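You operate a simulated robot arm through the tools that you are given. There is no shell and no other tool.

You are at the controls of a simulated robot arm. One attempt, no reset.

TASK
The screen at seat 37 droops: tighten it so that it holds 10 degrees.
Fine: raise the screen to the top to get at the tilt screw, screw it tight, set the tilt, then lower the screen to its stop.
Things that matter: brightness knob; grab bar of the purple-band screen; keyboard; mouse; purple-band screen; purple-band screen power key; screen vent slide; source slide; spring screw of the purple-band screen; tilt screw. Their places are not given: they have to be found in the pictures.

Only the result counts: the job must be done as asked and must still hold three seconds after the hand-in. Knocking over, shifting, dropping, spilling or breaking anything else fails it.

THE ROBOT
A 7-joint arm with a two-finger parallel gripper, fixed in place. Base frame: the origin is at the foot of the arm, x ahead of it, y to its left, z up. Readings come in mm, degrees, newtons and seconds.
With the tool pointing down near the work surface it reaches from about 440 to 920 mm from the base axis. Its first joint turns from -143.0 to 143.0 degrees. Payload 3 kg.
Tool frame: the origin (TCP) lies between the finger pads and is the grasp point; the fingertips stand 30 mm ahead of it; z points along the fingers, y is the line along which they close. The gripper opens to 94 mm. The fingers are 28 mm wide and 10 mm thick; the gripper's body (50 by 96 mm) begins 55 mm behind the TCP.
Orientation is that of the tool frame in the base frame, as a unit quaternion [x, y, z, w]. With the fingers straight down and closing along the base's y, the tool's x points along the base's -x, its y along +y and its z along -z.

THE INTERFACE
- The arm moves only by the tool step_arm. Its arguments are lists of equal length, an entry for each row: "delta_rot": the turn, a rotation vector about the base's x, y, z in degrees, a list of three; "translation": the shift along the base's x, y, z in mm, a list of three; "fingers": the opening, from 0 (shut) to 1 (fully open). In form: {"delta_rot": [[ax, ay, az], ...], "translation": [[x, y, z], ...], "fingers": [fingers, ...]}. A call has 1 to 20 rows; each row is the pose to reach, as a shift and turn from the pose commanded when the call began. Each row takes 0.2 s and may step no farther than 50 mm and 8.6 degrees from the row before; otherwise, or with a gripper value out of range, the whole call is refused. A pose out of reach is approached as far as the arm can. The call stops where the force on the tool passes 80 N (or 10 N more than at its start, if that is more) or the arm is blocked; 0.2 s more then pass. Each finger travels about 72 mm/s and halts on what it meets, pressing with about 32 N; the grip force reading is that of the motor and also rises with nothing between the fingers. The clock runs only during rows and for 0.2 s after the last one: add rows that repeat a pose to give the fingers time. It gives the time, the measured TCP pose, the force on the tool (base axes), the opening and the grip force at its end, in the units of the frame above (readings bear some noise), with the torque about the TCP (base axes, N m) and any sound that the robot's microphone picked up.
- Cameras (640 x 400 px; columns grow to the right, rows downward): "scene" is fixed at [42.4, 499.5, 1573]; the picture's right is [-0.42, -0.91, 0.00], its down [-0.53, 0.25, -0.81] and it looks along [0.73, -0.34, -0.59] (base axes); focal length 344 px, centre (320, 200). "wrist" rides on the gripper at [76, 14, -103] in the tool frame; the picture's right is [-0.18, 0.98, 0.00], its down [-0.75, -0.14, -0.64] and it looks along [-0.63, -0.12, 0.77] (tool axes); focal length 243 px, centre (320, 200).
- camera(camera): a new picture of that camera. It takes no simulated time.
- measure_at(camera, pixels): for up to 12 pixels [column, row] of the newest picture of that camera ("zoom" is the newest enlarged one), the place [x, y, z] in the base frame of the surface seen there, good to about 2 mm, but the place of the scene camera against the robot may be out by one fixed shift of up to 12 mm in any direction. It takes no simulated time.
- zoom(camera, box): a new picture of the part [left, top, right, bottom] of that camera's present view, enlarged. It takes no simulated time.
- sign_off(): hands the job in; it is judged then, once.

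Unless the task says otherwise, let go and move clear before handing in.

The tools are called after "Call:" as a command line: name --argument value ..., lists and objects as JSON in quotes. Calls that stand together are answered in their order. step_arm: Moves the arm, as the interface text tells. Its arguments: {"type":"object","properties":{"delta_rot":{"type":"array","items":{"type":"array","items":{"type":"number"}}},"translation":{"type":"array","items":{"type":"array","items":{"type":"number"}}},"fingers":{"type":"array","items":{"type":"number"}}},"required":["delta_rot","translation","fingers"]} The other tools are called the same way: camera (camera) takes a picture; measure_at (camera, pixels) gives the place of the surface under pixels of a picture; zoom (camera, box) takes an enlarged picture of a part of a camera's view; sign_off () hands the job in.

At the start:

```text
time_s: 0.0
tool_pos: [532.2, -111.2, 1279.0]
tool_rot: [0.0, 1.0, 0.001, 0.0]
ft_force: [0.6, 0.3, 0.1]
moment: [-0.02, 0.01, -0.02]
finger_gap: 94.1
finger_force: 0.1
```

scene: 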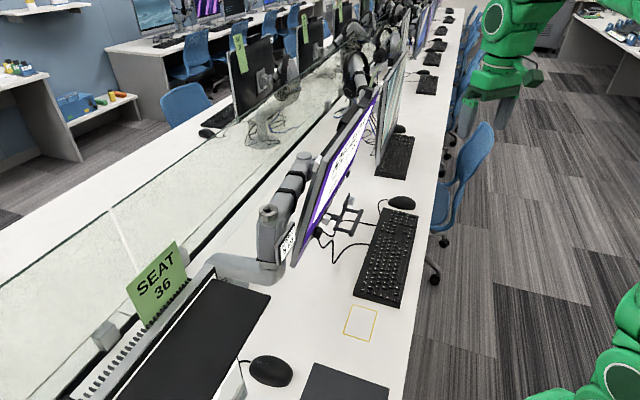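
wrist: 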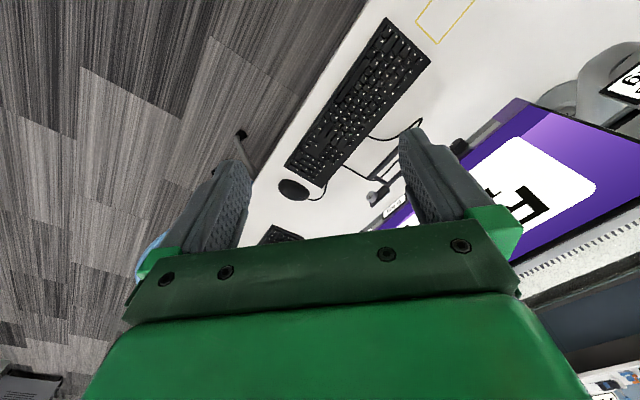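

The scene picture shows a purple-edged screen around (335,180) on a grey arm at (280,220). I'll zoom in on it to find the parts.

Call:
zoom --camera "scene" --box '[220, 90, 440, 300]'

Call:
zoom --camera "wrist" --box '[340, 20, 640, 280]'

```text
1.90 times, centred on (330, 195) of scene
```

zoom: 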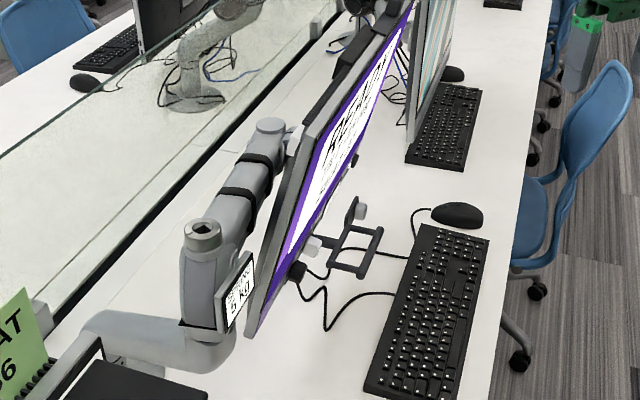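

```text
1.54 times, centred on (490, 150) of wrist
```

zoom: 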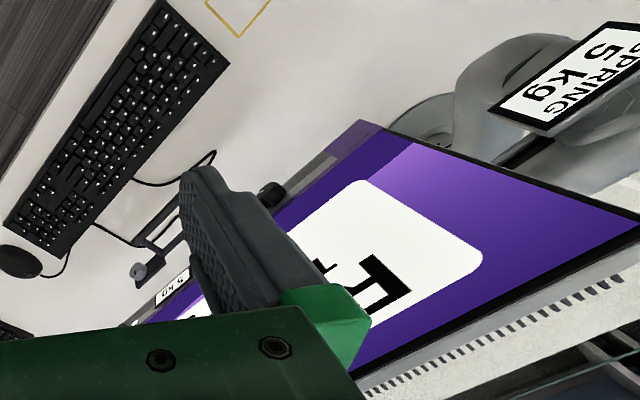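

The screen shows "SPRING 5 kg" and other labels, with knobs and a grab bar frame under its lower edge. I'll measure key points to build the layout.

Call:
camera --camera "scene"

Call:
measure_at --camera "scene" --pixels '[[380, 260], [340, 320], [267, 211], [302, 155], [293, 262], [378, 98], [325, 235], [318, 231], [340, 233], [366, 212], [285, 245], [230, 265]]'

Call:
zoom --camera "scene" --box '[280, 170, 380, 280]'

Call:
zoom --camera "scene" --box '[250, 130, 350, 240]'

```text
taken
```

scene: 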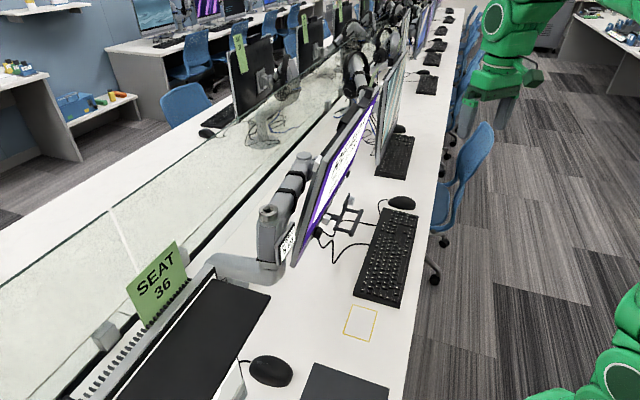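

```text
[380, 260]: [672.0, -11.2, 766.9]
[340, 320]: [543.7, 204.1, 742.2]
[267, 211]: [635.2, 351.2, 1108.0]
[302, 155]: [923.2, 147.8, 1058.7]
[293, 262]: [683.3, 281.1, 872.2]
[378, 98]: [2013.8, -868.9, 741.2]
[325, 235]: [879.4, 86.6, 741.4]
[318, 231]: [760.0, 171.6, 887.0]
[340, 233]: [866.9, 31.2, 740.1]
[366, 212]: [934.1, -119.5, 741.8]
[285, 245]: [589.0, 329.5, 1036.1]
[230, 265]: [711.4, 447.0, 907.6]
```

```text
3.64 times, centred on (330, 225) of scene
```

zoom: 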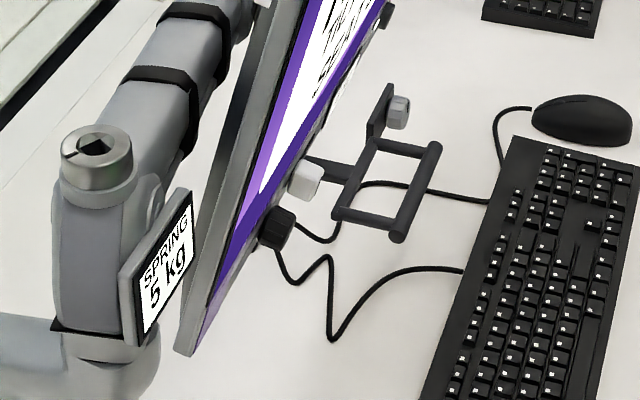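

```text
3.64 times, centred on (300, 185) of scene
```

zoom: 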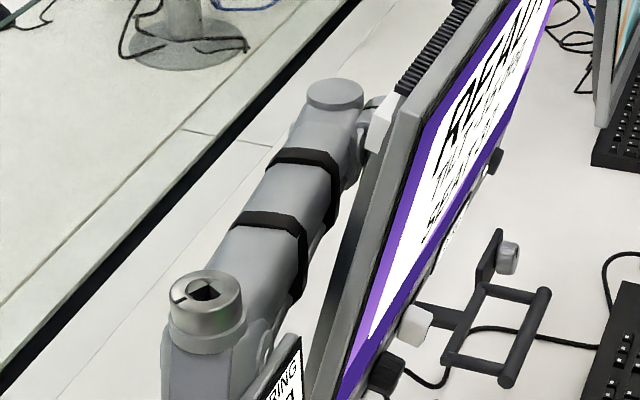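

Next I'll measure the small parts in the newest zoom: grey knob (507,258), bar (525,340), white knob (413,325), black knob (385,375), arm parts, and screen edges.

Call:
measure_at --camera "zoom" --pixels '[[510, 262], [490, 260], [528, 335], [515, 292], [480, 365], [413, 325], [385, 375], [495, 160], [385, 120], [205, 290], [335, 95], [400, 130]]'

Call:
zoom --camera "scene" --box '[300, 80, 420, 170]'

```text
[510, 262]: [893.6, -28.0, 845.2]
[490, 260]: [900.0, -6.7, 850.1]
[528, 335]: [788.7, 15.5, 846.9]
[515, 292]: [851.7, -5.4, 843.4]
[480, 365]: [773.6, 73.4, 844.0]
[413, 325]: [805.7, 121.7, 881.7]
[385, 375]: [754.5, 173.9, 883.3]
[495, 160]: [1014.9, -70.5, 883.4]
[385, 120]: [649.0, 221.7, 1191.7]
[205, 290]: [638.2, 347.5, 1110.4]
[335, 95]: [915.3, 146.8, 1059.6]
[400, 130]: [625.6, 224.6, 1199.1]
```

```text
4.44 times, centred on (360, 125) of scene
```

zoom: 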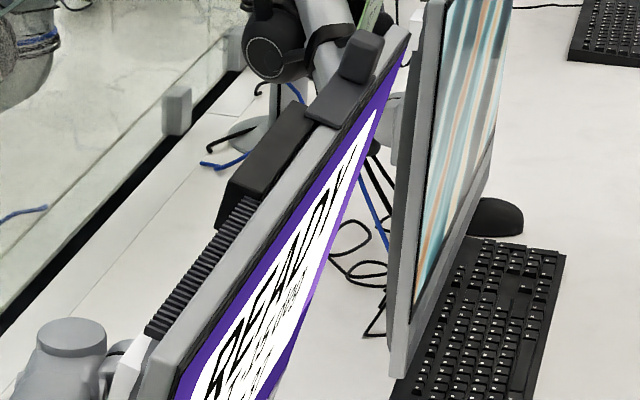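

The screen's bottom edge runs along about (0.73,-0.68), it faces the robot, and it leans forward roughly 14 degrees. I'll measure the top edge parts and inspect further.

Call:
measure_at --camera "zoom" --pixels '[[365, 60], [340, 100], [275, 150], [200, 275], [135, 365], [72, 335], [405, 35], [165, 370], [125, 345], [235, 200], [300, 110], [375, 45]]'

Call:
zoom --camera "wrist" --box '[330, 120, 450, 240]'

Call:
zoom --camera "wrist" --box '[440, 40, 640, 220]'

```text
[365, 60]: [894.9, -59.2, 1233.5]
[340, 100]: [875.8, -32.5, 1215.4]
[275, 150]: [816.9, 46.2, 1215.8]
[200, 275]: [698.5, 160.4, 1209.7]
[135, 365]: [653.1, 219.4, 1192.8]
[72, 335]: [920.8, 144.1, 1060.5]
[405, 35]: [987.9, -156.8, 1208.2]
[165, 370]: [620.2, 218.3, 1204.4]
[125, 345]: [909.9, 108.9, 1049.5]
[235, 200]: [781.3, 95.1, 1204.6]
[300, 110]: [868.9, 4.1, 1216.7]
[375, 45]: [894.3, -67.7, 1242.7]
```

```text
3.33 times, centred on (390, 180) of wrist
```

zoom: 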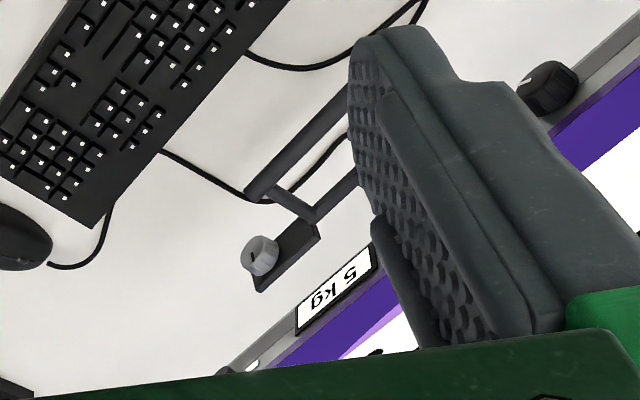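

```text
2.22 times, centred on (540, 130) of wrist
```

zoom: 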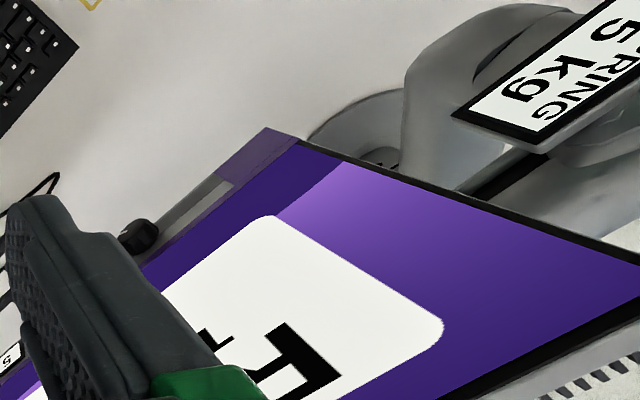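

The tilt screw candidate is the grey slotted knob by the grab bar near (893,-28,845), but I need a frontal look. I'll move the gripper lower in front of the screen, turned toward it and well clear.

Call:
step_arm --delta_rot '[[1.54, -3.54, 5.74], [3.07, -7.07, 11.48], [4.61, -10.61, 17.21], [6.15, -14.15, 22.95], [7.68, -17.68, 28.69], [9.22, -21.22, 34.43], [10.75, -24.75, 40.16], [12.29, -28.29, 45.9], [12.29, -28.29, 45.9]]' --translation '[[9, -8.6, -35], [18, -17.2, -70], [27, -26, -105], [36, -34.5, -140], [45, -43, -175], [54, -52, -210], [63, -60, -245], [72, -69, -279], [72, -69, -279]]' --fingers '[1, 1, 1, 1, 1, 1, 1, 1, 1]'

Call:
camera --camera "wrist"

Call:
camera --camera "scene"

```text
time_s: 2.0
tool_pos: [604.2, -182.4, 1000.5]
tool_rot: [-0.387, 0.885, 0.103, 0.237]
ft_force: [0.6, -0.3, 0.2]
moment: [0.01, 0.03, 0.01]
finger_gap: 93.9
finger_force: 0.0
```

```text
taken
```

wrist: 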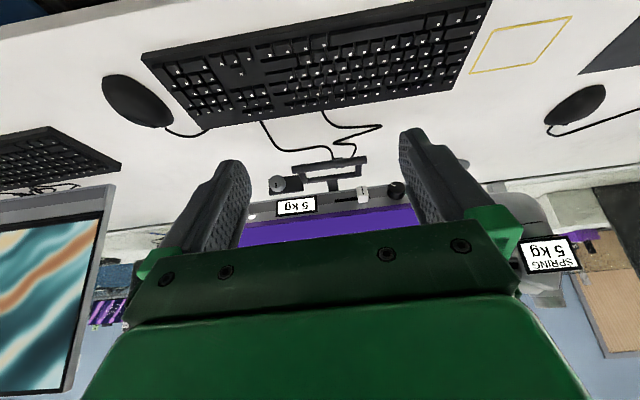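

```text
taken
```

scene: 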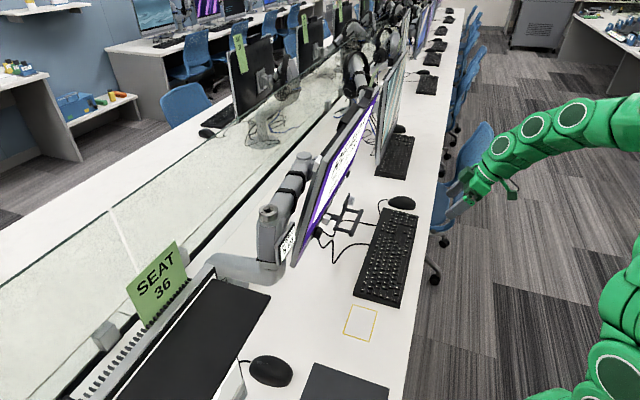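

Now the view is upside-down, with the lower bezel controls around (250–400,180–220). I'll zoom and measure them with the wrist camera.

Call:
zoom --camera "wrist" --box '[230, 130, 420, 250]'

```text
3.33 times, centred on (325, 190) of wrist
```

zoom: 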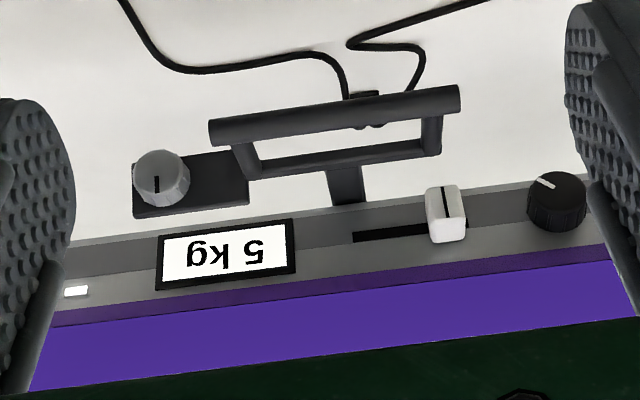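

The grey fluted knob with a black pointer at zoom (160,178) sits on a plate beside the grab bar; the bar's main rod runs (212,132)–(458,100). I'll measure these.

Call:
measure_at --camera "zoom" --pixels '[[160, 165], [150, 205], [215, 180], [240, 200], [222, 130], [340, 115], [452, 98], [260, 172], [430, 150], [345, 190], [445, 200], [550, 195]]'

Call:
measure_at --camera "zoom" --pixels '[[77, 291], [225, 255], [130, 255], [590, 230], [100, 350], [600, 300], [245, 160], [435, 130], [185, 190], [140, 205], [345, 160], [300, 235]]'

```text
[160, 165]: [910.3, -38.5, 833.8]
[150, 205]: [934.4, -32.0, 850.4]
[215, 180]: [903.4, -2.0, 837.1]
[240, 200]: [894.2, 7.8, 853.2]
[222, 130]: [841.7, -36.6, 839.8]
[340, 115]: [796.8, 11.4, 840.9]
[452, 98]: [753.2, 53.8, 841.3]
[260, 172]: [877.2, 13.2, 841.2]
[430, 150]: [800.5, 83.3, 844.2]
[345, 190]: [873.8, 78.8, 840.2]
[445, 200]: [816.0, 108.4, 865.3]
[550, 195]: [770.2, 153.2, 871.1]
```

```text
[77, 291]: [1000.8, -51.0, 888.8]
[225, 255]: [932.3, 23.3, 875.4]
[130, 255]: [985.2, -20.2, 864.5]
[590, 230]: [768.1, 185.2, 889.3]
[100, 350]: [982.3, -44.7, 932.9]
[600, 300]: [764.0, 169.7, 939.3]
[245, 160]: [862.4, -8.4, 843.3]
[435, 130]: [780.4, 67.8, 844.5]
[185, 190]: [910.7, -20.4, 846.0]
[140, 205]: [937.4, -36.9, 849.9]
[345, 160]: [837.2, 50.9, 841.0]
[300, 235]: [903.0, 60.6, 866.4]
```

The layout fits: desk/screen run at 45°, so t=(0.707,-0.707) and the normal n=(0.707,0.707); the bar rod lies at n≈571, z≈843, and the tilt knob faces the user at t≈671. I'll look closer at the support arm and hinge to understand the motion.

Call:
zoom --camera "scene" --box '[285, 140, 345, 180]'

Call:
zoom --camera "scene" --box '[210, 190, 320, 300]'

Call:
zoom --camera "wrist" --box '[460, 170, 640, 300]'

```text
10.00 times, centred on (315, 160) of scene
```

zoom: 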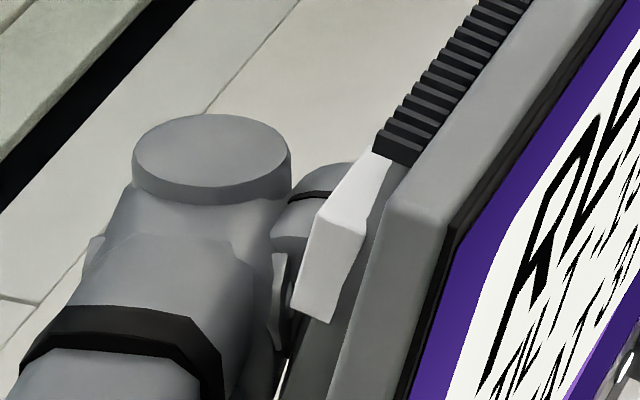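

```text
3.64 times, centred on (265, 245) of scene
```

zoom: 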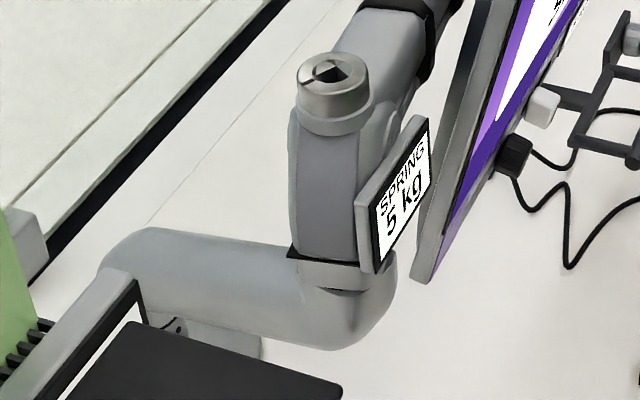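

```text
3.08 times, centred on (550, 235) of wrist
```

zoom: 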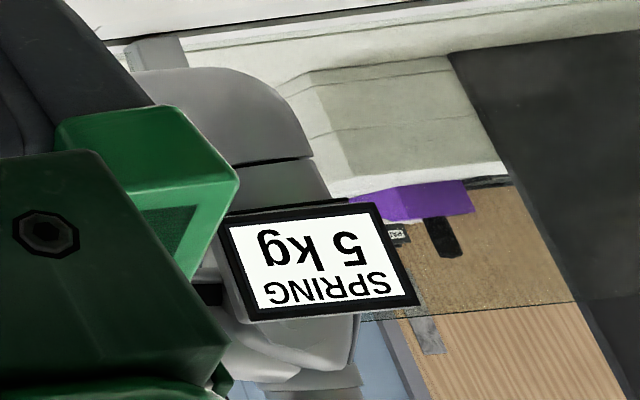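

The support arm has a spring post at left and a head behind the screen. I'll check the seat signs and the neighbouring screen's tilt for reference.

Call:
zoom --camera "scene" --box '[200, 0, 460, 160]'

Call:
measure_at --camera "scene" --pixels '[[403, 75], [380, 165], [398, 75], [376, 175], [372, 120], [310, 225], [305, 240], [298, 262], [367, 125], [385, 75], [345, 150], [330, 180]]'

```text
2.46 times, centred on (330, 80) of scene
```

zoom: 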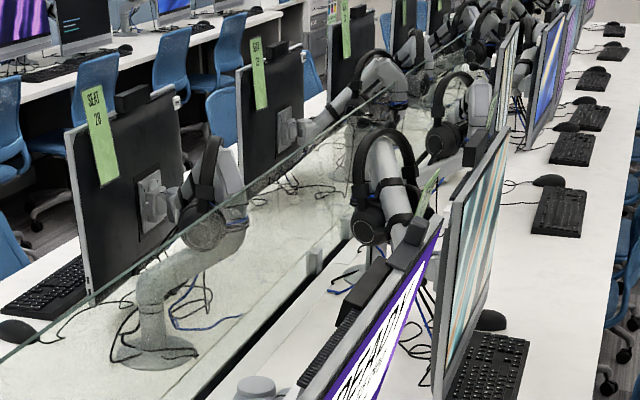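

```text
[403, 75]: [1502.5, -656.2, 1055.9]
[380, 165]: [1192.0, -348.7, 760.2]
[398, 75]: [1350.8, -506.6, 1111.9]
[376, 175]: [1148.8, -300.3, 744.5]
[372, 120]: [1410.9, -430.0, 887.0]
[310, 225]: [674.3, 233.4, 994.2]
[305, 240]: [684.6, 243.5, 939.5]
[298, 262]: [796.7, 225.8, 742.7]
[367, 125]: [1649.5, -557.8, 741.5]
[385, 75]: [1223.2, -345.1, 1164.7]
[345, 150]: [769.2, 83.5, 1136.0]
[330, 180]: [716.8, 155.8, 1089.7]
```

The neighbour screen stands vertical (n≈598 at all heights) while the purple one leans forward about 15°, and the grab-bar frame is level, so it belongs to the carriage. I'll measure the robot's own body for reach and the hardware near the hinge.

Call:
measure_at --camera "scene" --pixels '[[620, 378], [625, 300], [632, 120], [535, 125], [500, 150], [480, 185], [570, 115], [632, 240]]'

Call:
measure_at --camera "wrist" --pixels '[[300, 80], [150, 100], [430, 90], [160, 70], [480, 10], [135, 115], [240, 240], [380, 220], [350, 215], [545, 255], [320, 30], [200, 130]]'

```text
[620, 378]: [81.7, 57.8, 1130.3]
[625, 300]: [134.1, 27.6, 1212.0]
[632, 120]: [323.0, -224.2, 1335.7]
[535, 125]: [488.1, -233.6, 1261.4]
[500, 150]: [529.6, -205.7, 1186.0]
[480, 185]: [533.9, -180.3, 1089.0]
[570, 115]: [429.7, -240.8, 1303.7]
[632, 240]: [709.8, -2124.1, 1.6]
```

```text
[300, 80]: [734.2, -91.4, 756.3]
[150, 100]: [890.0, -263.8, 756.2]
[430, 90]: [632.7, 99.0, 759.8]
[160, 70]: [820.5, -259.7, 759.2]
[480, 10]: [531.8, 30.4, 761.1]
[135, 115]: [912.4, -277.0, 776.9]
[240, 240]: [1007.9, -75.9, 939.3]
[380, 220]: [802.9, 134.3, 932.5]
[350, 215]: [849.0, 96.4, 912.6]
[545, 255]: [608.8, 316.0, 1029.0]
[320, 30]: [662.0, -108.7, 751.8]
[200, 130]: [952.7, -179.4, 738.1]
```

Readings give the rod centre near n≈576, t≈560, z≈837, with struts at t≈504 and 616. I'll rotate to a 45° down-forward approach with the fingers closing across the rod, staying 150 mm back.

Call:
step_arm --delta_rot '[[3.9, 2.63, -6.13], [7.8, 5.25, -12.27], [11.7, 7.88, -18.4], [15.6, 10.5, -24.5], [19.5, 13.13, -30.67], [23.4, 15.75, -36.8], [27.3, 18.38, -42.93], [31.2, 21.0, -49.07], [35.1, 23.63, -55.2], [39.0, 26.25, -61.3], [42.9, 28.88, -67.47], [46.8, 31.5, -73.6], [46.8, 31.5, -73.6]]' --translation '[[10, 10, -5], [20, 20, -10], [30, 30, -14], [40, 40, -19], [51, 51, -24], [61, 61, -29], [71, 71, -33], [81, 81, -38], [91, 91, -43], [101, 101, -48], [112, 112, -52], [122, 122, -57], [122, 122, -57]]' --fingers '[1, 1, 1, 0.8, 0.6, 0.4, 0.4, 0.4, 0.4, 0.4, 0.4, 0.4, 0.4]'

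Call:
camera --camera "wrist"

Call:
camera --camera "scene"

```text
time_s: 4.8
tool_pos: [726.2, -58.7, 942.7]
tool_rot: [0.356, 0.853, 0.353, 0.145]
ft_force: [0.2, -0.1, 0.0]
moment: [0.02, 0.01, 0.02]
finger_gap: 37.4
finger_force: 0.1
```

```text
taken
```

wrist: 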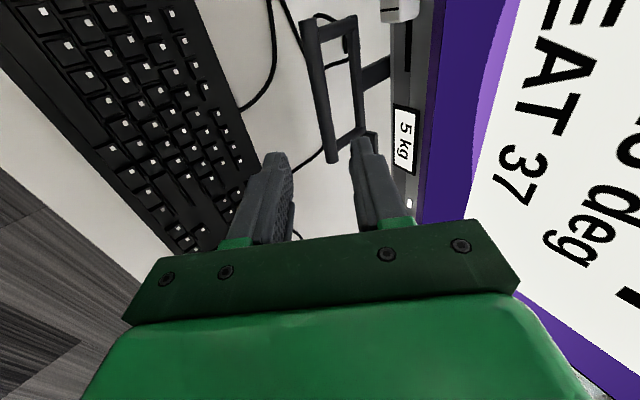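

```text
taken
```

scene: 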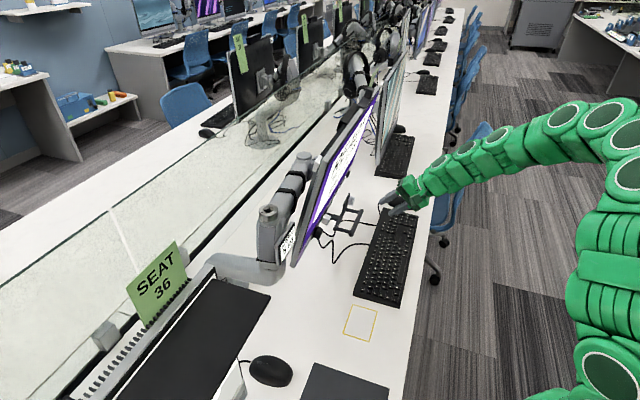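

The screen's display carries text ("SEAT 37 … deg"), which may state the tilt; I'll zoom to read what I can.

Call:
zoom --camera "wrist" --box '[440, 0, 640, 300]'

Call:
zoom --camera "wrist" --box '[290, 0, 430, 220]'

Call:
zoom --camera "scene" --box '[310, 90, 390, 240]'

```text
1.33 times, centred on (540, 150) of wrist
```

zoom: 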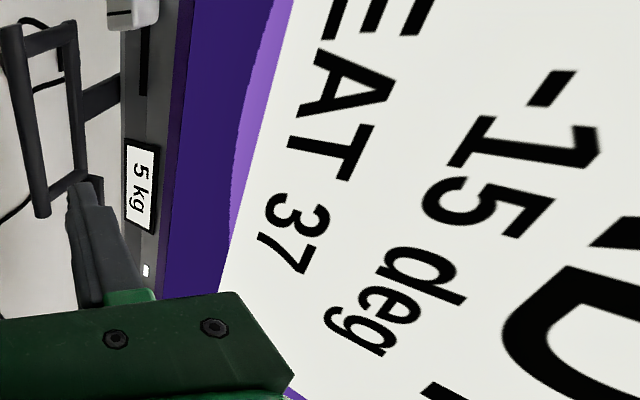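

```text
1.82 times, centred on (360, 110) of wrist
```

zoom: 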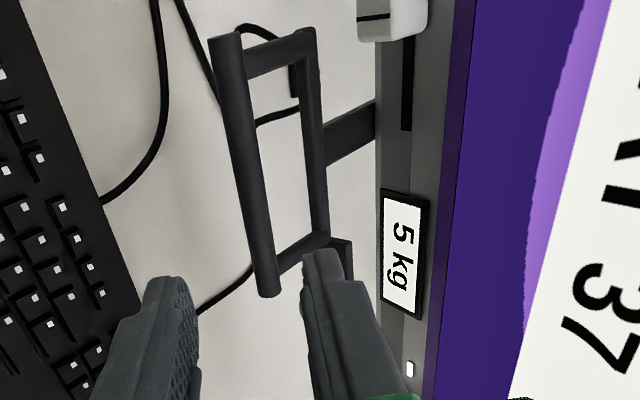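

```text
2.67 times, centred on (350, 165) of scene
```

zoom: 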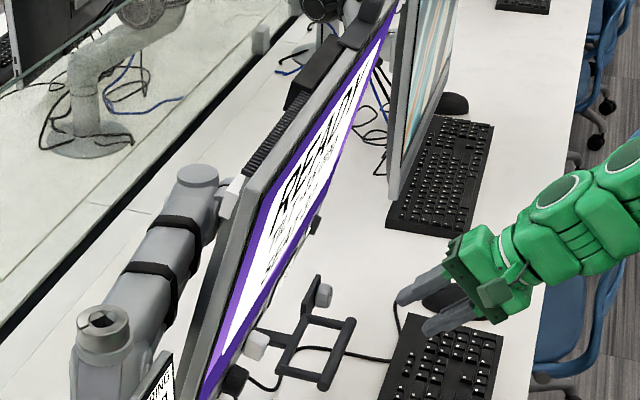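

The display reads "-15 deg" for SEAT 37, so the tilt sign is clear: target is +10° (leaning back). I'll back off a bit to read the full display before touching anything.

Call:
step_arm --delta_rot '[[4.24, -4.24, 0], [8.48, -8.48, 0], [12.7, -12.7, 0], [17, -17, 0], [21.2, -21.2, 0], [21.2, -21.2, 0]]' --translation '[[-38, 4, 11], [-77, 8, 23], [-115, 12, 34], [-153, 16, 46], [-191, 20, 57], [-191, 20, 57]]' --fingers '[0.4, 0.4, 0.4, 0.4, 0.4, 0.4]'

Call:
camera --camera "wrist"

```text
time_s: 6.2
tool_pos: [552.2, -54.0, 1000.9]
tool_rot: [0.304, 0.733, 0.563, 0.231]
ft_force: [0.7, -0.3, -0.3]
moment: [-0.04, 0.01, 0.0]
finger_gap: 37.3
finger_force: 0.0
out of reach, approached as far as the arm can: row 5, 6
```

```text
taken
```

wrist: 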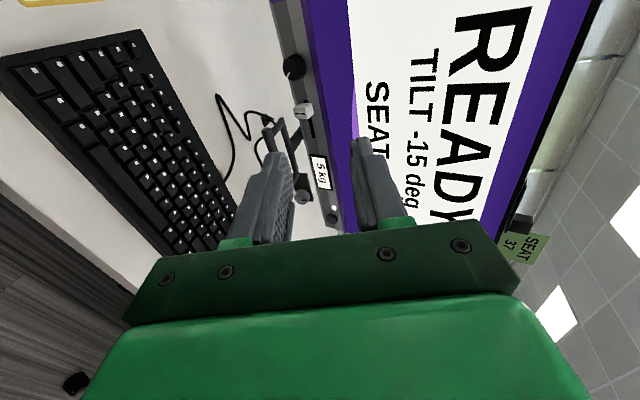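

The display says "READY / TILT -15 deg / SEAT 37". I'll measure the screen plane and knob from this view.

Call:
measure_at --camera "wrist" --pixels '[[345, 100], [570, 60], [545, 130], [350, 180], [302, 197], [290, 68], [520, 195], [535, 245], [600, 5], [275, 125], [560, 40], [332, 30]]'

Call:
zoom --camera "wrist" --box '[260, 40, 360, 230]'

```text
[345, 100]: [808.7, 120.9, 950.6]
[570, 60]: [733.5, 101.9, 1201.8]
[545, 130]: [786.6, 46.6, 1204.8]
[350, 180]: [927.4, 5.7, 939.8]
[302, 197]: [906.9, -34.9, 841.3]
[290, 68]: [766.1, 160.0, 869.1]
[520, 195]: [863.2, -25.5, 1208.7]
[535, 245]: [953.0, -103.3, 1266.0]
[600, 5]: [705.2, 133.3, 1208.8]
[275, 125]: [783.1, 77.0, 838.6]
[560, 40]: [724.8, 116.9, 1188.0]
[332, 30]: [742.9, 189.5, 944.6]
```

```text
2.11 times, centred on (310, 135) of wrist
```

zoom: 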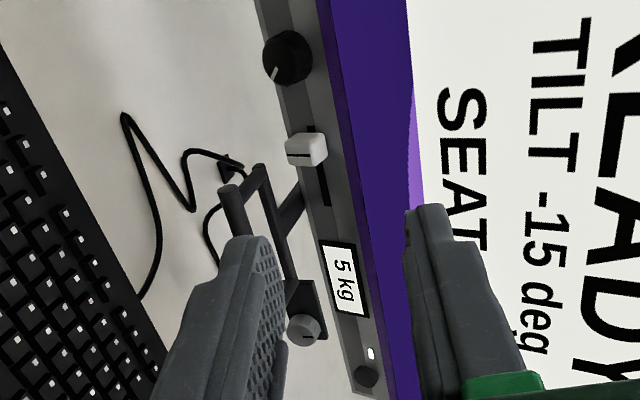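

Plane fit confirms 14.9° forward lean. I'll reverse the last move to return to the pre-grasp pose and check where it lands.

Call:
step_arm --delta_rot '[[-4.24, 4.24, 0], [-8.48, 8.48, 0], [-12.7, 12.7, 0], [-17, 17, 0], [-21.2, 21.2, 0], [-21.2, 21.2, 0]]' --translation '[[38, -4, -11], [77, -8, -23], [115, -12, -34], [153, -16, -46], [191, -20, -57], [191, -20, -57]]' --fingers '[0.4, 0.4, 0.4, 0.4, 0.4, 0.4]'

Call:
camera --camera "wrist"

```text
time_s: 7.6
tool_pos: [743.1, -69.9, 942.5]
tool_rot: [0.355, 0.853, 0.353, 0.146]
ft_force: [0.6, 0.3, 0.7]
moment: [0.03, 0.0, -0.02]
finger_gap: 37.7
finger_force: 0.1
```

```text
taken
```

wrist: 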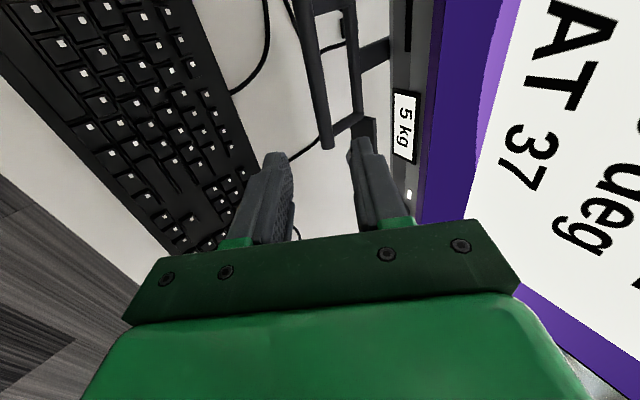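

I'm at n≈476, t≈575, z≈942. I'll measure the rod (310,80) and rail (355,80) once more from close range.

Call:
measure_at --camera "wrist" --pixels '[[312, 80], [308, 80], [317, 80], [322, 130], [300, 30], [355, 80], [350, 80], [360, 100], [342, 125], [368, 128], [325, 145], [320, 140]]'

Call:
zoom --camera "wrist" --box '[270, 0, 430, 170]'

```text
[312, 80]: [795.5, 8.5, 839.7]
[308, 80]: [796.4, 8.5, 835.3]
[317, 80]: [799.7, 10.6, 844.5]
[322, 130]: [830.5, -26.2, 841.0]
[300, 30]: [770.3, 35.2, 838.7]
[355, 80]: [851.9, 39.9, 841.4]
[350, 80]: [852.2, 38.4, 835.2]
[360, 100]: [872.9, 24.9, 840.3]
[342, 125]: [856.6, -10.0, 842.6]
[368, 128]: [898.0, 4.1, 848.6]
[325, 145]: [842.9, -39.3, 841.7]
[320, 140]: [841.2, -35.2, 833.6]
```

```text
2.35 times, centred on (350, 85) of wrist
```

zoom: 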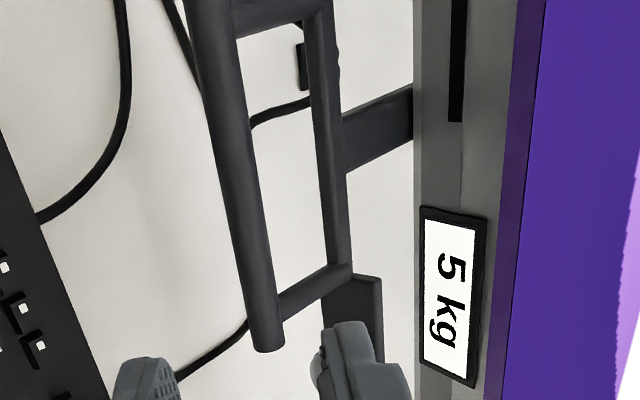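

The rod centre is about n=576.5, z=838.5 with 8 mm radius, and the back rail's front is n≈629. I'll slide in along the 45° approach, stopping with the TCP 10 mm short of the rod.

Call:
step_arm --delta_rot '[[0, 0, 0], [0, 0, 0], [0, 0, 0], [0, 0, 0], [0, 0, 0], [0, 0, 0]]' --translation '[[-10.6, 10.6, 0], [5, 26.2, -22], [21, 42.2, -45], [37, 58.2, -68], [50, 71.2, -88], [55.9, 77.1, -96.5]]' --fingers '[0.4, 0.4, 0.4, 0.4, 0.4, 0.4]'

Call:
camera --camera "wrist"

Call:
zoom --camera "scene" --box '[280, 150, 420, 260]'

```text
time_s: 9.0
tool_pos: [799.6, 6.2, 847.2]
tool_rot: [0.354, 0.854, 0.352, 0.146]
ft_force: [-0.3, 0.1, 0.3]
moment: [-0.04, -0.02, -0.03]
finger_gap: 37.7
finger_force: 0.0
```

```text
taken
```

wrist: 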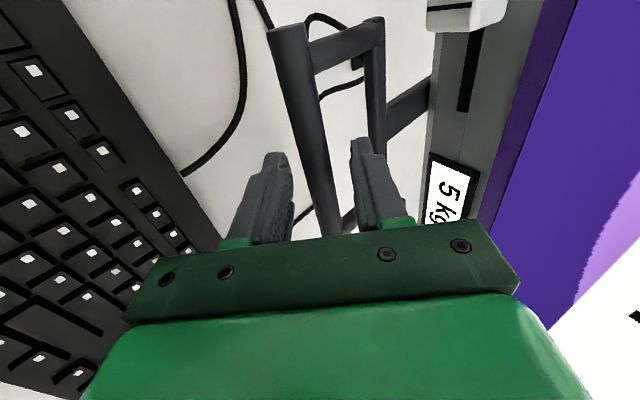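

```text
3.64 times, centred on (350, 205) of scene
```

zoom: 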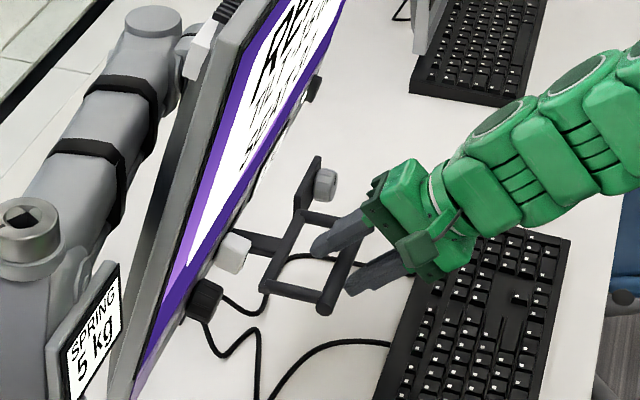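

The rod lies between the two fingers in both views. I'll close on it while holding the pose.

Call:
step_arm --delta_rot '[[0, 0, 0], [0, 0, 0], [0, 0, 0], [0, 0, 0]]' --translation '[[0, 0, 0], [0, 0, 0], [0, 0, 0], [0, 0, 0]]' --fingers '[0.25, 0.1, 0, 0]'

Call:
zoom --camera "wrist" --box '[220, 60, 440, 260]'

```text
time_s: 10.0
tool_pos: [799.0, 5.6, 847.3]
tool_rot: [0.354, 0.854, 0.353, 0.146]
ft_force: [-13.6, -7.1, -5.9]
moment: [-0.17, 0.07, 0.46]
finger_gap: 15.9
finger_force: 45.0
```

```text
2.00 times, centred on (330, 160) of wrist
```

zoom: 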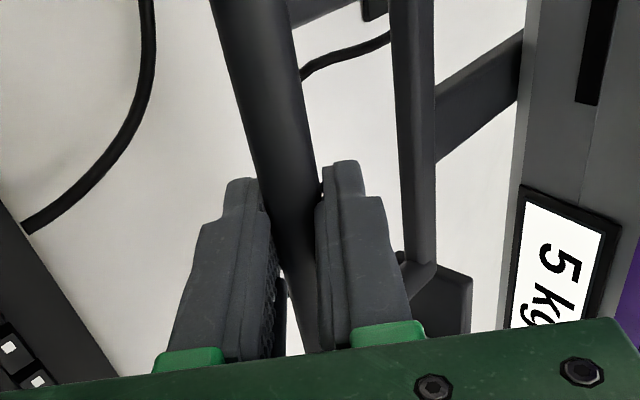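

Gripped at 15.9 mm gap with modest side force. I'll lift straight up a little and read the forces.

Call:
step_arm --delta_rot '[[0, 0, 0], [0, 0, 0], [0, 0, 0], [0, 0, 0]]' --translation '[[0, 0, 5], [0, 0, 10], [0, 0, 15], [0, 0, 20]]' --fingers '[0, 0, 0, 0]'

Call:
camera --camera "scene"

```text
time_s: 11.0
tool_pos: [799.3, 6.4, 868.0]
tool_rot: [0.355, 0.854, 0.352, 0.146]
ft_force: [13.1, 6.8, -4.2]
moment: [-0.7, -0.85, -0.6]
finger_gap: 15.8
finger_force: 45.1
```

```text
taken
```

scene: 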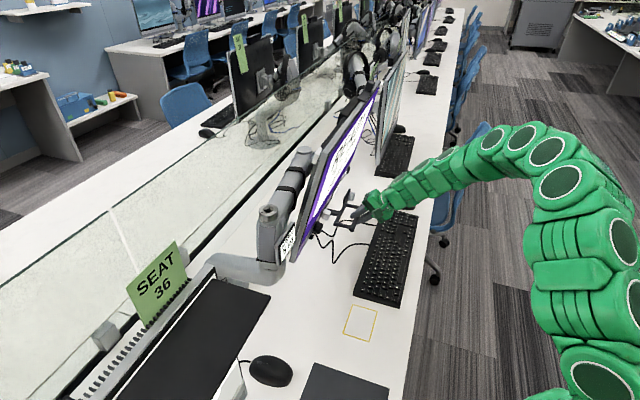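

The bar rises with it; the forces are small. I'll continue lifting and watch the trend.

Call:
step_arm --delta_rot '[[0, 0, 0], [0, 0, 0], [0, 0, 0], [0, 0, 0]]' --translation '[[0, 0, 7], [0, 0, 14], [0, 0, 21], [0, 0, 28]]' --fingers '[0, 0, 0, 0]'

Call:
camera --camera "wrist"

Call:
zoom --camera "scene" --box '[240, 130, 400, 270]'

```text
time_s: 12.0
tool_pos: [798.4, 5.2, 894.1]
tool_rot: [0.356, 0.853, 0.353, 0.145]
ft_force: [-14.2, -4.9, -3.3]
moment: [0.0, 0.17, 0.63]
finger_gap: 15.8
finger_force: 45.1
```

```text
taken
```

wrist: 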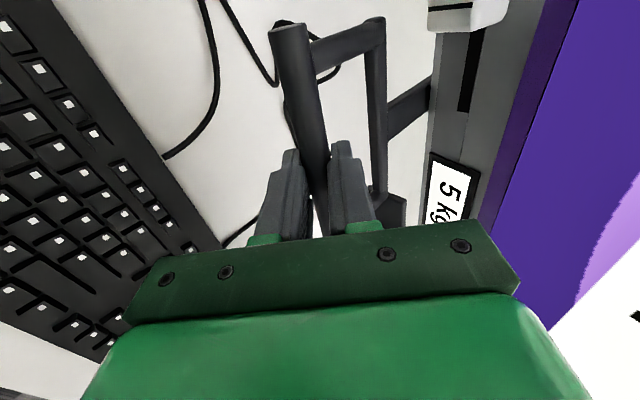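

```text
2.86 times, centred on (320, 200) of scene
```

zoom: 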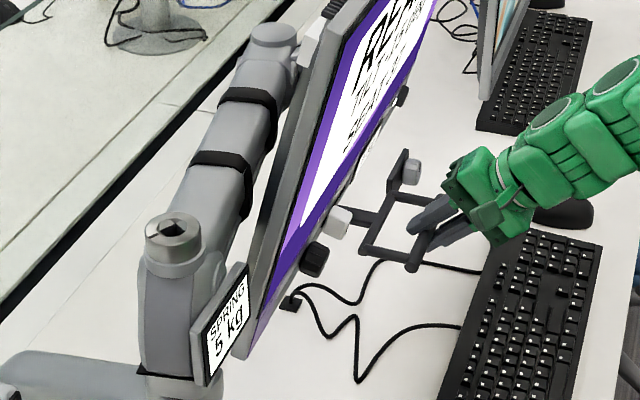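

The screen rises vertically and the support link follows; forces remain low. I'll keep lifting.

Call:
step_arm --delta_rot '[[0, 0, 0], [0, 0, 0], [0, 0, 0], [0, 0, 0], [0, 0, 0]]' --translation '[[0, 0, 8], [0, 0, 16], [0, 0, 24], [0, 0, 32], [0, 0, 40]]' --fingers '[0, 0, 0, 0, 0]'

Call:
camera --camera "wrist"

```text
time_s: 13.2
tool_pos: [798.9, 5.9, 936.3]
tool_rot: [0.355, 0.854, 0.352, 0.146]
ft_force: [-30.5, -7.3, -1.8]
moment: [-0.02, 0.29, 0.56]
finger_gap: 15.6
finger_force: 45.0
```

```text
taken
```

wrist: 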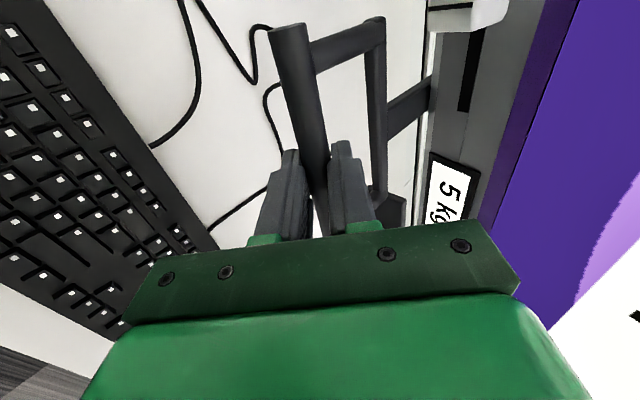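

Side force has grown to about 27 N toward −n and 16 N toward −t, so I'll ease the tool 2 mm each way while lifting on.

Call:
step_arm --delta_rot '[[0, 0, 0], [0, 0, 0], [0, 0, 0], [0, 0, 0], [0, 0, 0]]' --translation '[[-2, 0, 2], [-2.8, 0, 8], [-2.8, 0, 16], [-2.8, 0, 24], [-2.8, 0, 32]]' --fingers '[0, 0, 0, 0, 0]'

Call:
camera --camera "scene"

```text
time_s: 14.0
tool_pos: [794.8, 4.0, 941.4]
tool_rot: [0.356, 0.855, 0.349, 0.143]
ft_force: [4.9, 0.8, -10.8]
moment: [-1.0, -0.86, -0.69]
finger_gap: 15.3
finger_force: 45.0
stopped in row 3: the force on the tool passed its limit at 101 N (the readings are from after the stop); the commanded pose is now the measured one
```

```text
taken
```

scene: 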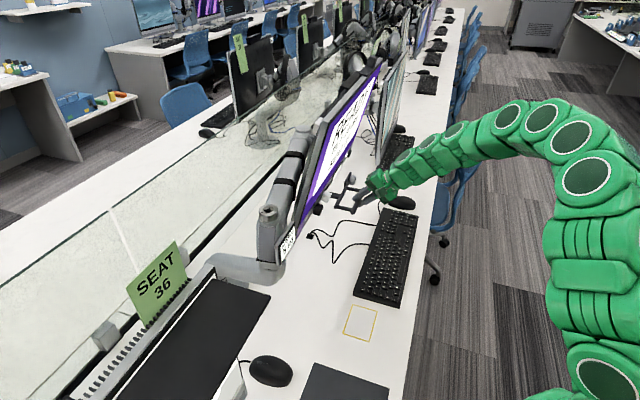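

The lift stopped at z≈941 with a force spike, likely the top stop (≈94 mm travel). I'll test with a tiny further lift.

Call:
step_arm --delta_rot '[[0, 0, 0], [0, 0, 0]]' --translation '[[0, 0, 2], [0, 0, 3]]' --fingers '[0, 0, 0]'

Call:
camera --camera "wrist"

```text
refused: the lists must be of equal length
```

```text
taken
```

wrist: 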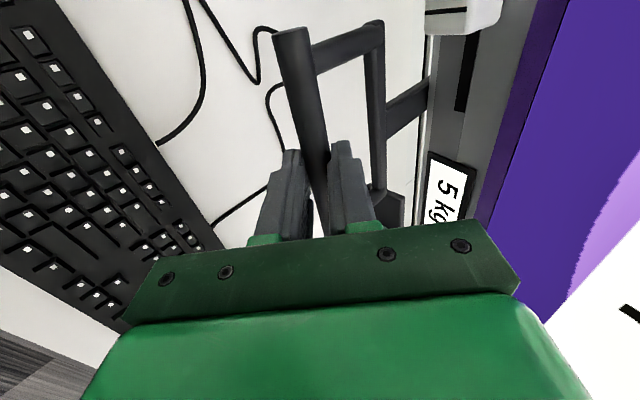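

That call was refused for unequal list lengths; repeating the small lift with matched lists.

Call:
step_arm --delta_rot '[[0, 0, 0], [0, 0, 0]]' --translation '[[0, 0, 2], [0, 0, 3]]' --fingers '[0, 0]'

Call:
measure_at --camera "wrist" --pixels '[[300, 60], [375, 80], [450, 140], [500, 200], [540, 60], [470, 10]]'

```text
time_s: 14.6
tool_pos: [794.3, 3.7, 943.4]
tool_rot: [0.356, 0.856, 0.348, 0.141]
ft_force: [1.8, -16.7, -53.7]
moment: [-1.09, 0.04, 0.21]
finger_gap: 15.8
finger_force: 44.9
```

```text
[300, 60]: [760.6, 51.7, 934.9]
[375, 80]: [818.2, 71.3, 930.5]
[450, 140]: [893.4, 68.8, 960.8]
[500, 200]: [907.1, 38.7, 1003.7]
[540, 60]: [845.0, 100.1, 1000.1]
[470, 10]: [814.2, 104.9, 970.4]
```

Lift force jumped to 54 N within 2 mm, so this is the top stop. I'll ease back 3 mm and see what weight, if any, rests on the gripper.

Call:
step_arm --delta_rot '[[0, 0, 0], [0, 0, 0], [0, 0, 0], [0, 0, 0]]' --translation '[[0, 0, -1], [0, 0, -2.5], [0, 0, -3], [0, 0, -3]]' --fingers '[0, 0, 0, 0]'

```text
time_s: 15.6
tool_pos: [793.6, 4.3, 943.2]
tool_rot: [0.355, 0.855, 0.35, 0.143]
ft_force: [-24.7, -25.8, -36.0]
moment: [-0.62, 0.81, 0.77]
finger_gap: 15.6
finger_force: 45.3
```

The tool still presses upward against the stop with ~36 N. I'll ease down a few more millimetres.

Call:
step_arm --delta_rot '[[0, 0, 0], [0, 0, 0], [0, 0, 0], [0, 0, 0]]' --translation '[[-0.7, -0.7, -1], [-0.7, -0.7, -2], [-0.7, -0.7, -3], [-0.7, -0.7, -3]]' --fingers '[0, 0, 0, 0]'

```text
time_s: 16.6
tool_pos: [793.9, 4.9, 940.7]
tool_rot: [0.354, 0.855, 0.351, 0.143]
ft_force: [-10.6, -1.0, 6.2]
moment: [-0.08, -0.23, 0.37]
finger_gap: 15.7
finger_force: 45.1
```

Forces are near zero now. I'll open the fingers and check that the screen stays up before backing out along the approach line.

Call:
step_arm --delta_rot '[[0, 0, 0], [0, 0, 0], [0, 0, 0], [0, 0, 0]]' --translation '[[0, 0, 0], [0, 0, 0], [0, 0, 0], [0, 0, 0]]' --fingers '[0.25, 0.35, 0.4, 0.4]'

Call:
camera --camera "wrist"

Call:
measure_at --camera "wrist" --pixels '[[300, 60], [375, 80], [450, 140], [500, 200], [540, 60], [470, 10]]'

```text
time_s: 17.6
tool_pos: [793.5, 4.1, 939.9]
tool_rot: [0.356, 0.855, 0.35, 0.142]
ft_force: [0.2, 0.5, -0.2]
moment: [-0.01, -0.03, 0.0]
finger_gap: 37.8
finger_force: 0.0
```

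```text
taken
```

wrist: 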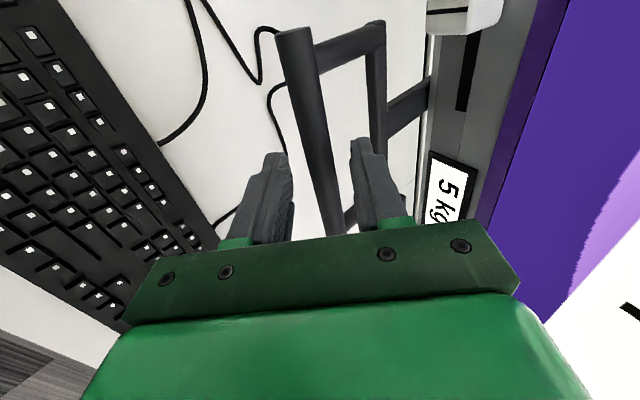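

```text
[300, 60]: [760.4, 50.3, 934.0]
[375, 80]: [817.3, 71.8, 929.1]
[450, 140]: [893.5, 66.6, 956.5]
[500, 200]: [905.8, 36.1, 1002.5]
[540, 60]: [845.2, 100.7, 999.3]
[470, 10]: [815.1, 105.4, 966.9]
```

The screen stays at the top (rod surface z≈934). I'll back out along the approach line.

Call:
step_arm --delta_rot '[[0, 0, 0], [0, 0, 0], [0, 0, 0], [0, 0, 0], [0, 0, 0]]' --translation '[[-10, -10, 14], [-25, -25, 35], [-45, -45, 63], [-65, -65, 91], [-75, -75, 106]]' --fingers '[0.4, 0.4, 0.4, 0.4, 0.4]'

Call:
camera --camera "wrist"

Call:
camera --camera "scene"

```text
time_s: 18.8
tool_pos: [716.7, -73.4, 1046.8]
tool_rot: [0.355, 0.855, 0.35, 0.143]
ft_force: [-0.6, 0.0, 0.0]
moment: [0.01, 0.0, 0.0]
finger_gap: 37.7
finger_force: 0.1
```

```text
taken
```

wrist: 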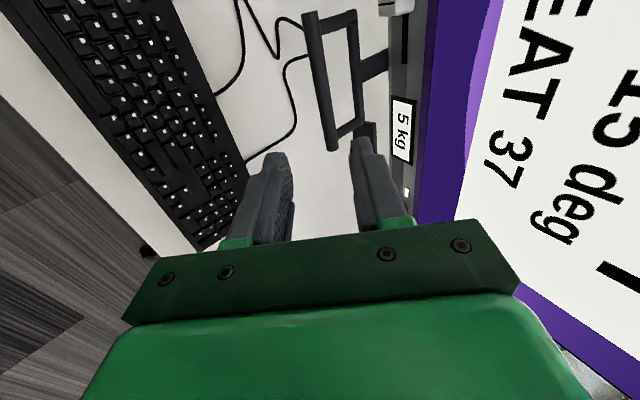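

```text
taken
```

scene: 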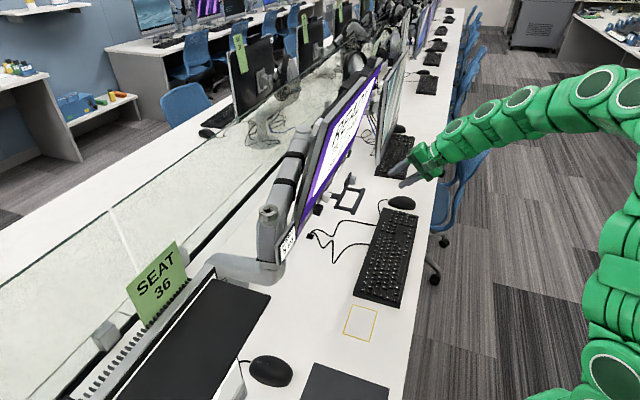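

Next the tool goes horizontal facing the knob (along +n) with the camera below, so that a long clockwise stroke remains available; I stop about 130 mm in front of the knob.

Call:
step_arm --delta_rot '[[-2.93, -7.08, 2.93], [-5.86, -14.15, 5.86], [-8.8, -21.23, 8.8], [-11.73, -28.31, 11.73], [-14.66, -35.39, 14.66], [-17.59, -42.46, 17.59], [-20.52, -49.54, 20.52], [-23.45, -56.62, 23.45], [-26.39, -63.7, 26.39], [-29.32, -70.78, 29.32], [-32.25, -77.85, 32.25], [-35.18, -84.93, 35.18], [-35.18, -84.93, 35.18]]' --translation '[[8.2, -5.2, -9.6], [16.3, -10.4, -19.2], [24.5, -15.6, -28.7], [32.6, -20.8, -38.3], [40.8, -26, -47.9], [49, -31.2, -57.5], [57.1, -36.4, -67.1], [65.3, -41.6, -76.7], [73.4, -46.8, -86.2], [81.6, -52, -95.8], [89.7, -57.2, -105.4], [97.9, -62.4, -115], [97.9, -62.4, -115]]' --fingers '[0.6, 0.6, 0.6, 0.6, 0.6, 0.6, 0.6, 0.6, 0.6, 0.6, 0.6, 0.6, 0.6]'

Call:
camera --camera "wrist"

Call:
camera --camera "scene"

```text
time_s: 21.6
tool_pos: [817.1, -133.1, 930.4]
tool_rot: [-0.268, 0.655, 0.268, 0.654]
ft_force: [0.4, 0.0, -0.6]
moment: [0.0, 0.02, 0.0]
finger_gap: 56.4
finger_force: 0.2
```

```text
taken
```

wrist: 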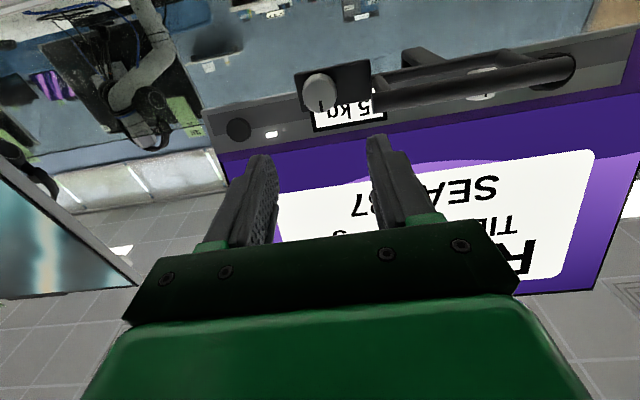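

```text
taken
```

scene: 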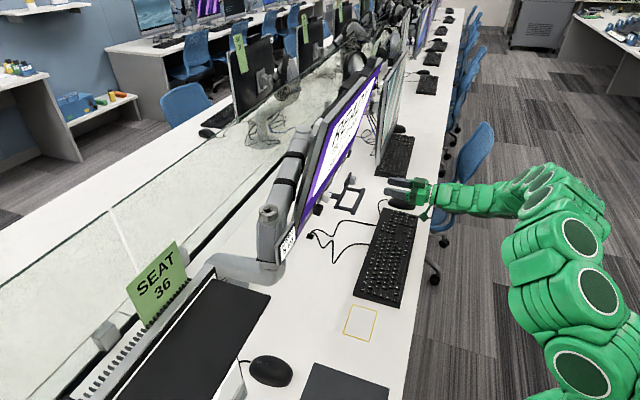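

The knob is at (320,92) in the wrist view. I'll zoom in and measure its face, edges and plate.

Call:
zoom --camera "wrist" --box '[280, 50, 400, 140]'

Call:
measure_at --camera "wrist" --pixels '[[320, 92], [308, 92], [332, 92], [320, 80], [320, 104], [355, 80], [350, 95], [384, 97], [388, 85], [238, 129], [271, 133], [360, 110]]'

```text
4.44 times, centred on (340, 95) of wrist
```

zoom: 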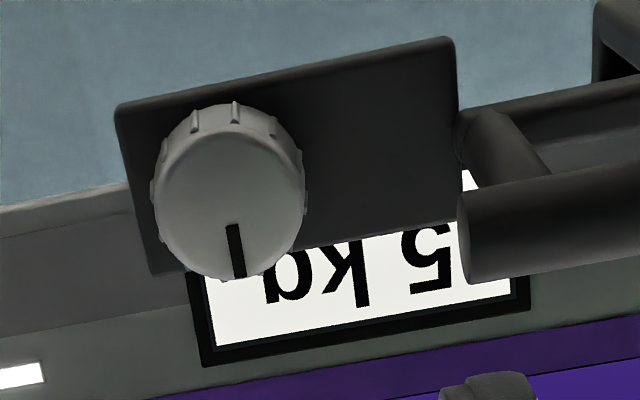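

```text
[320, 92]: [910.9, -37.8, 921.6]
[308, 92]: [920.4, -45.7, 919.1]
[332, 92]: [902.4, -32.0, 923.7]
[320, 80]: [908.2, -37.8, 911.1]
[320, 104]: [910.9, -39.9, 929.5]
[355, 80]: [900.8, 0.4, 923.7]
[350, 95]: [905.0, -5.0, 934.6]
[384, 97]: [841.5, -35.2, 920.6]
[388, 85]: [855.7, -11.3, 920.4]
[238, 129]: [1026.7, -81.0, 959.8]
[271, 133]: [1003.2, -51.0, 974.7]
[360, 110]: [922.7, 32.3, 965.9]
```

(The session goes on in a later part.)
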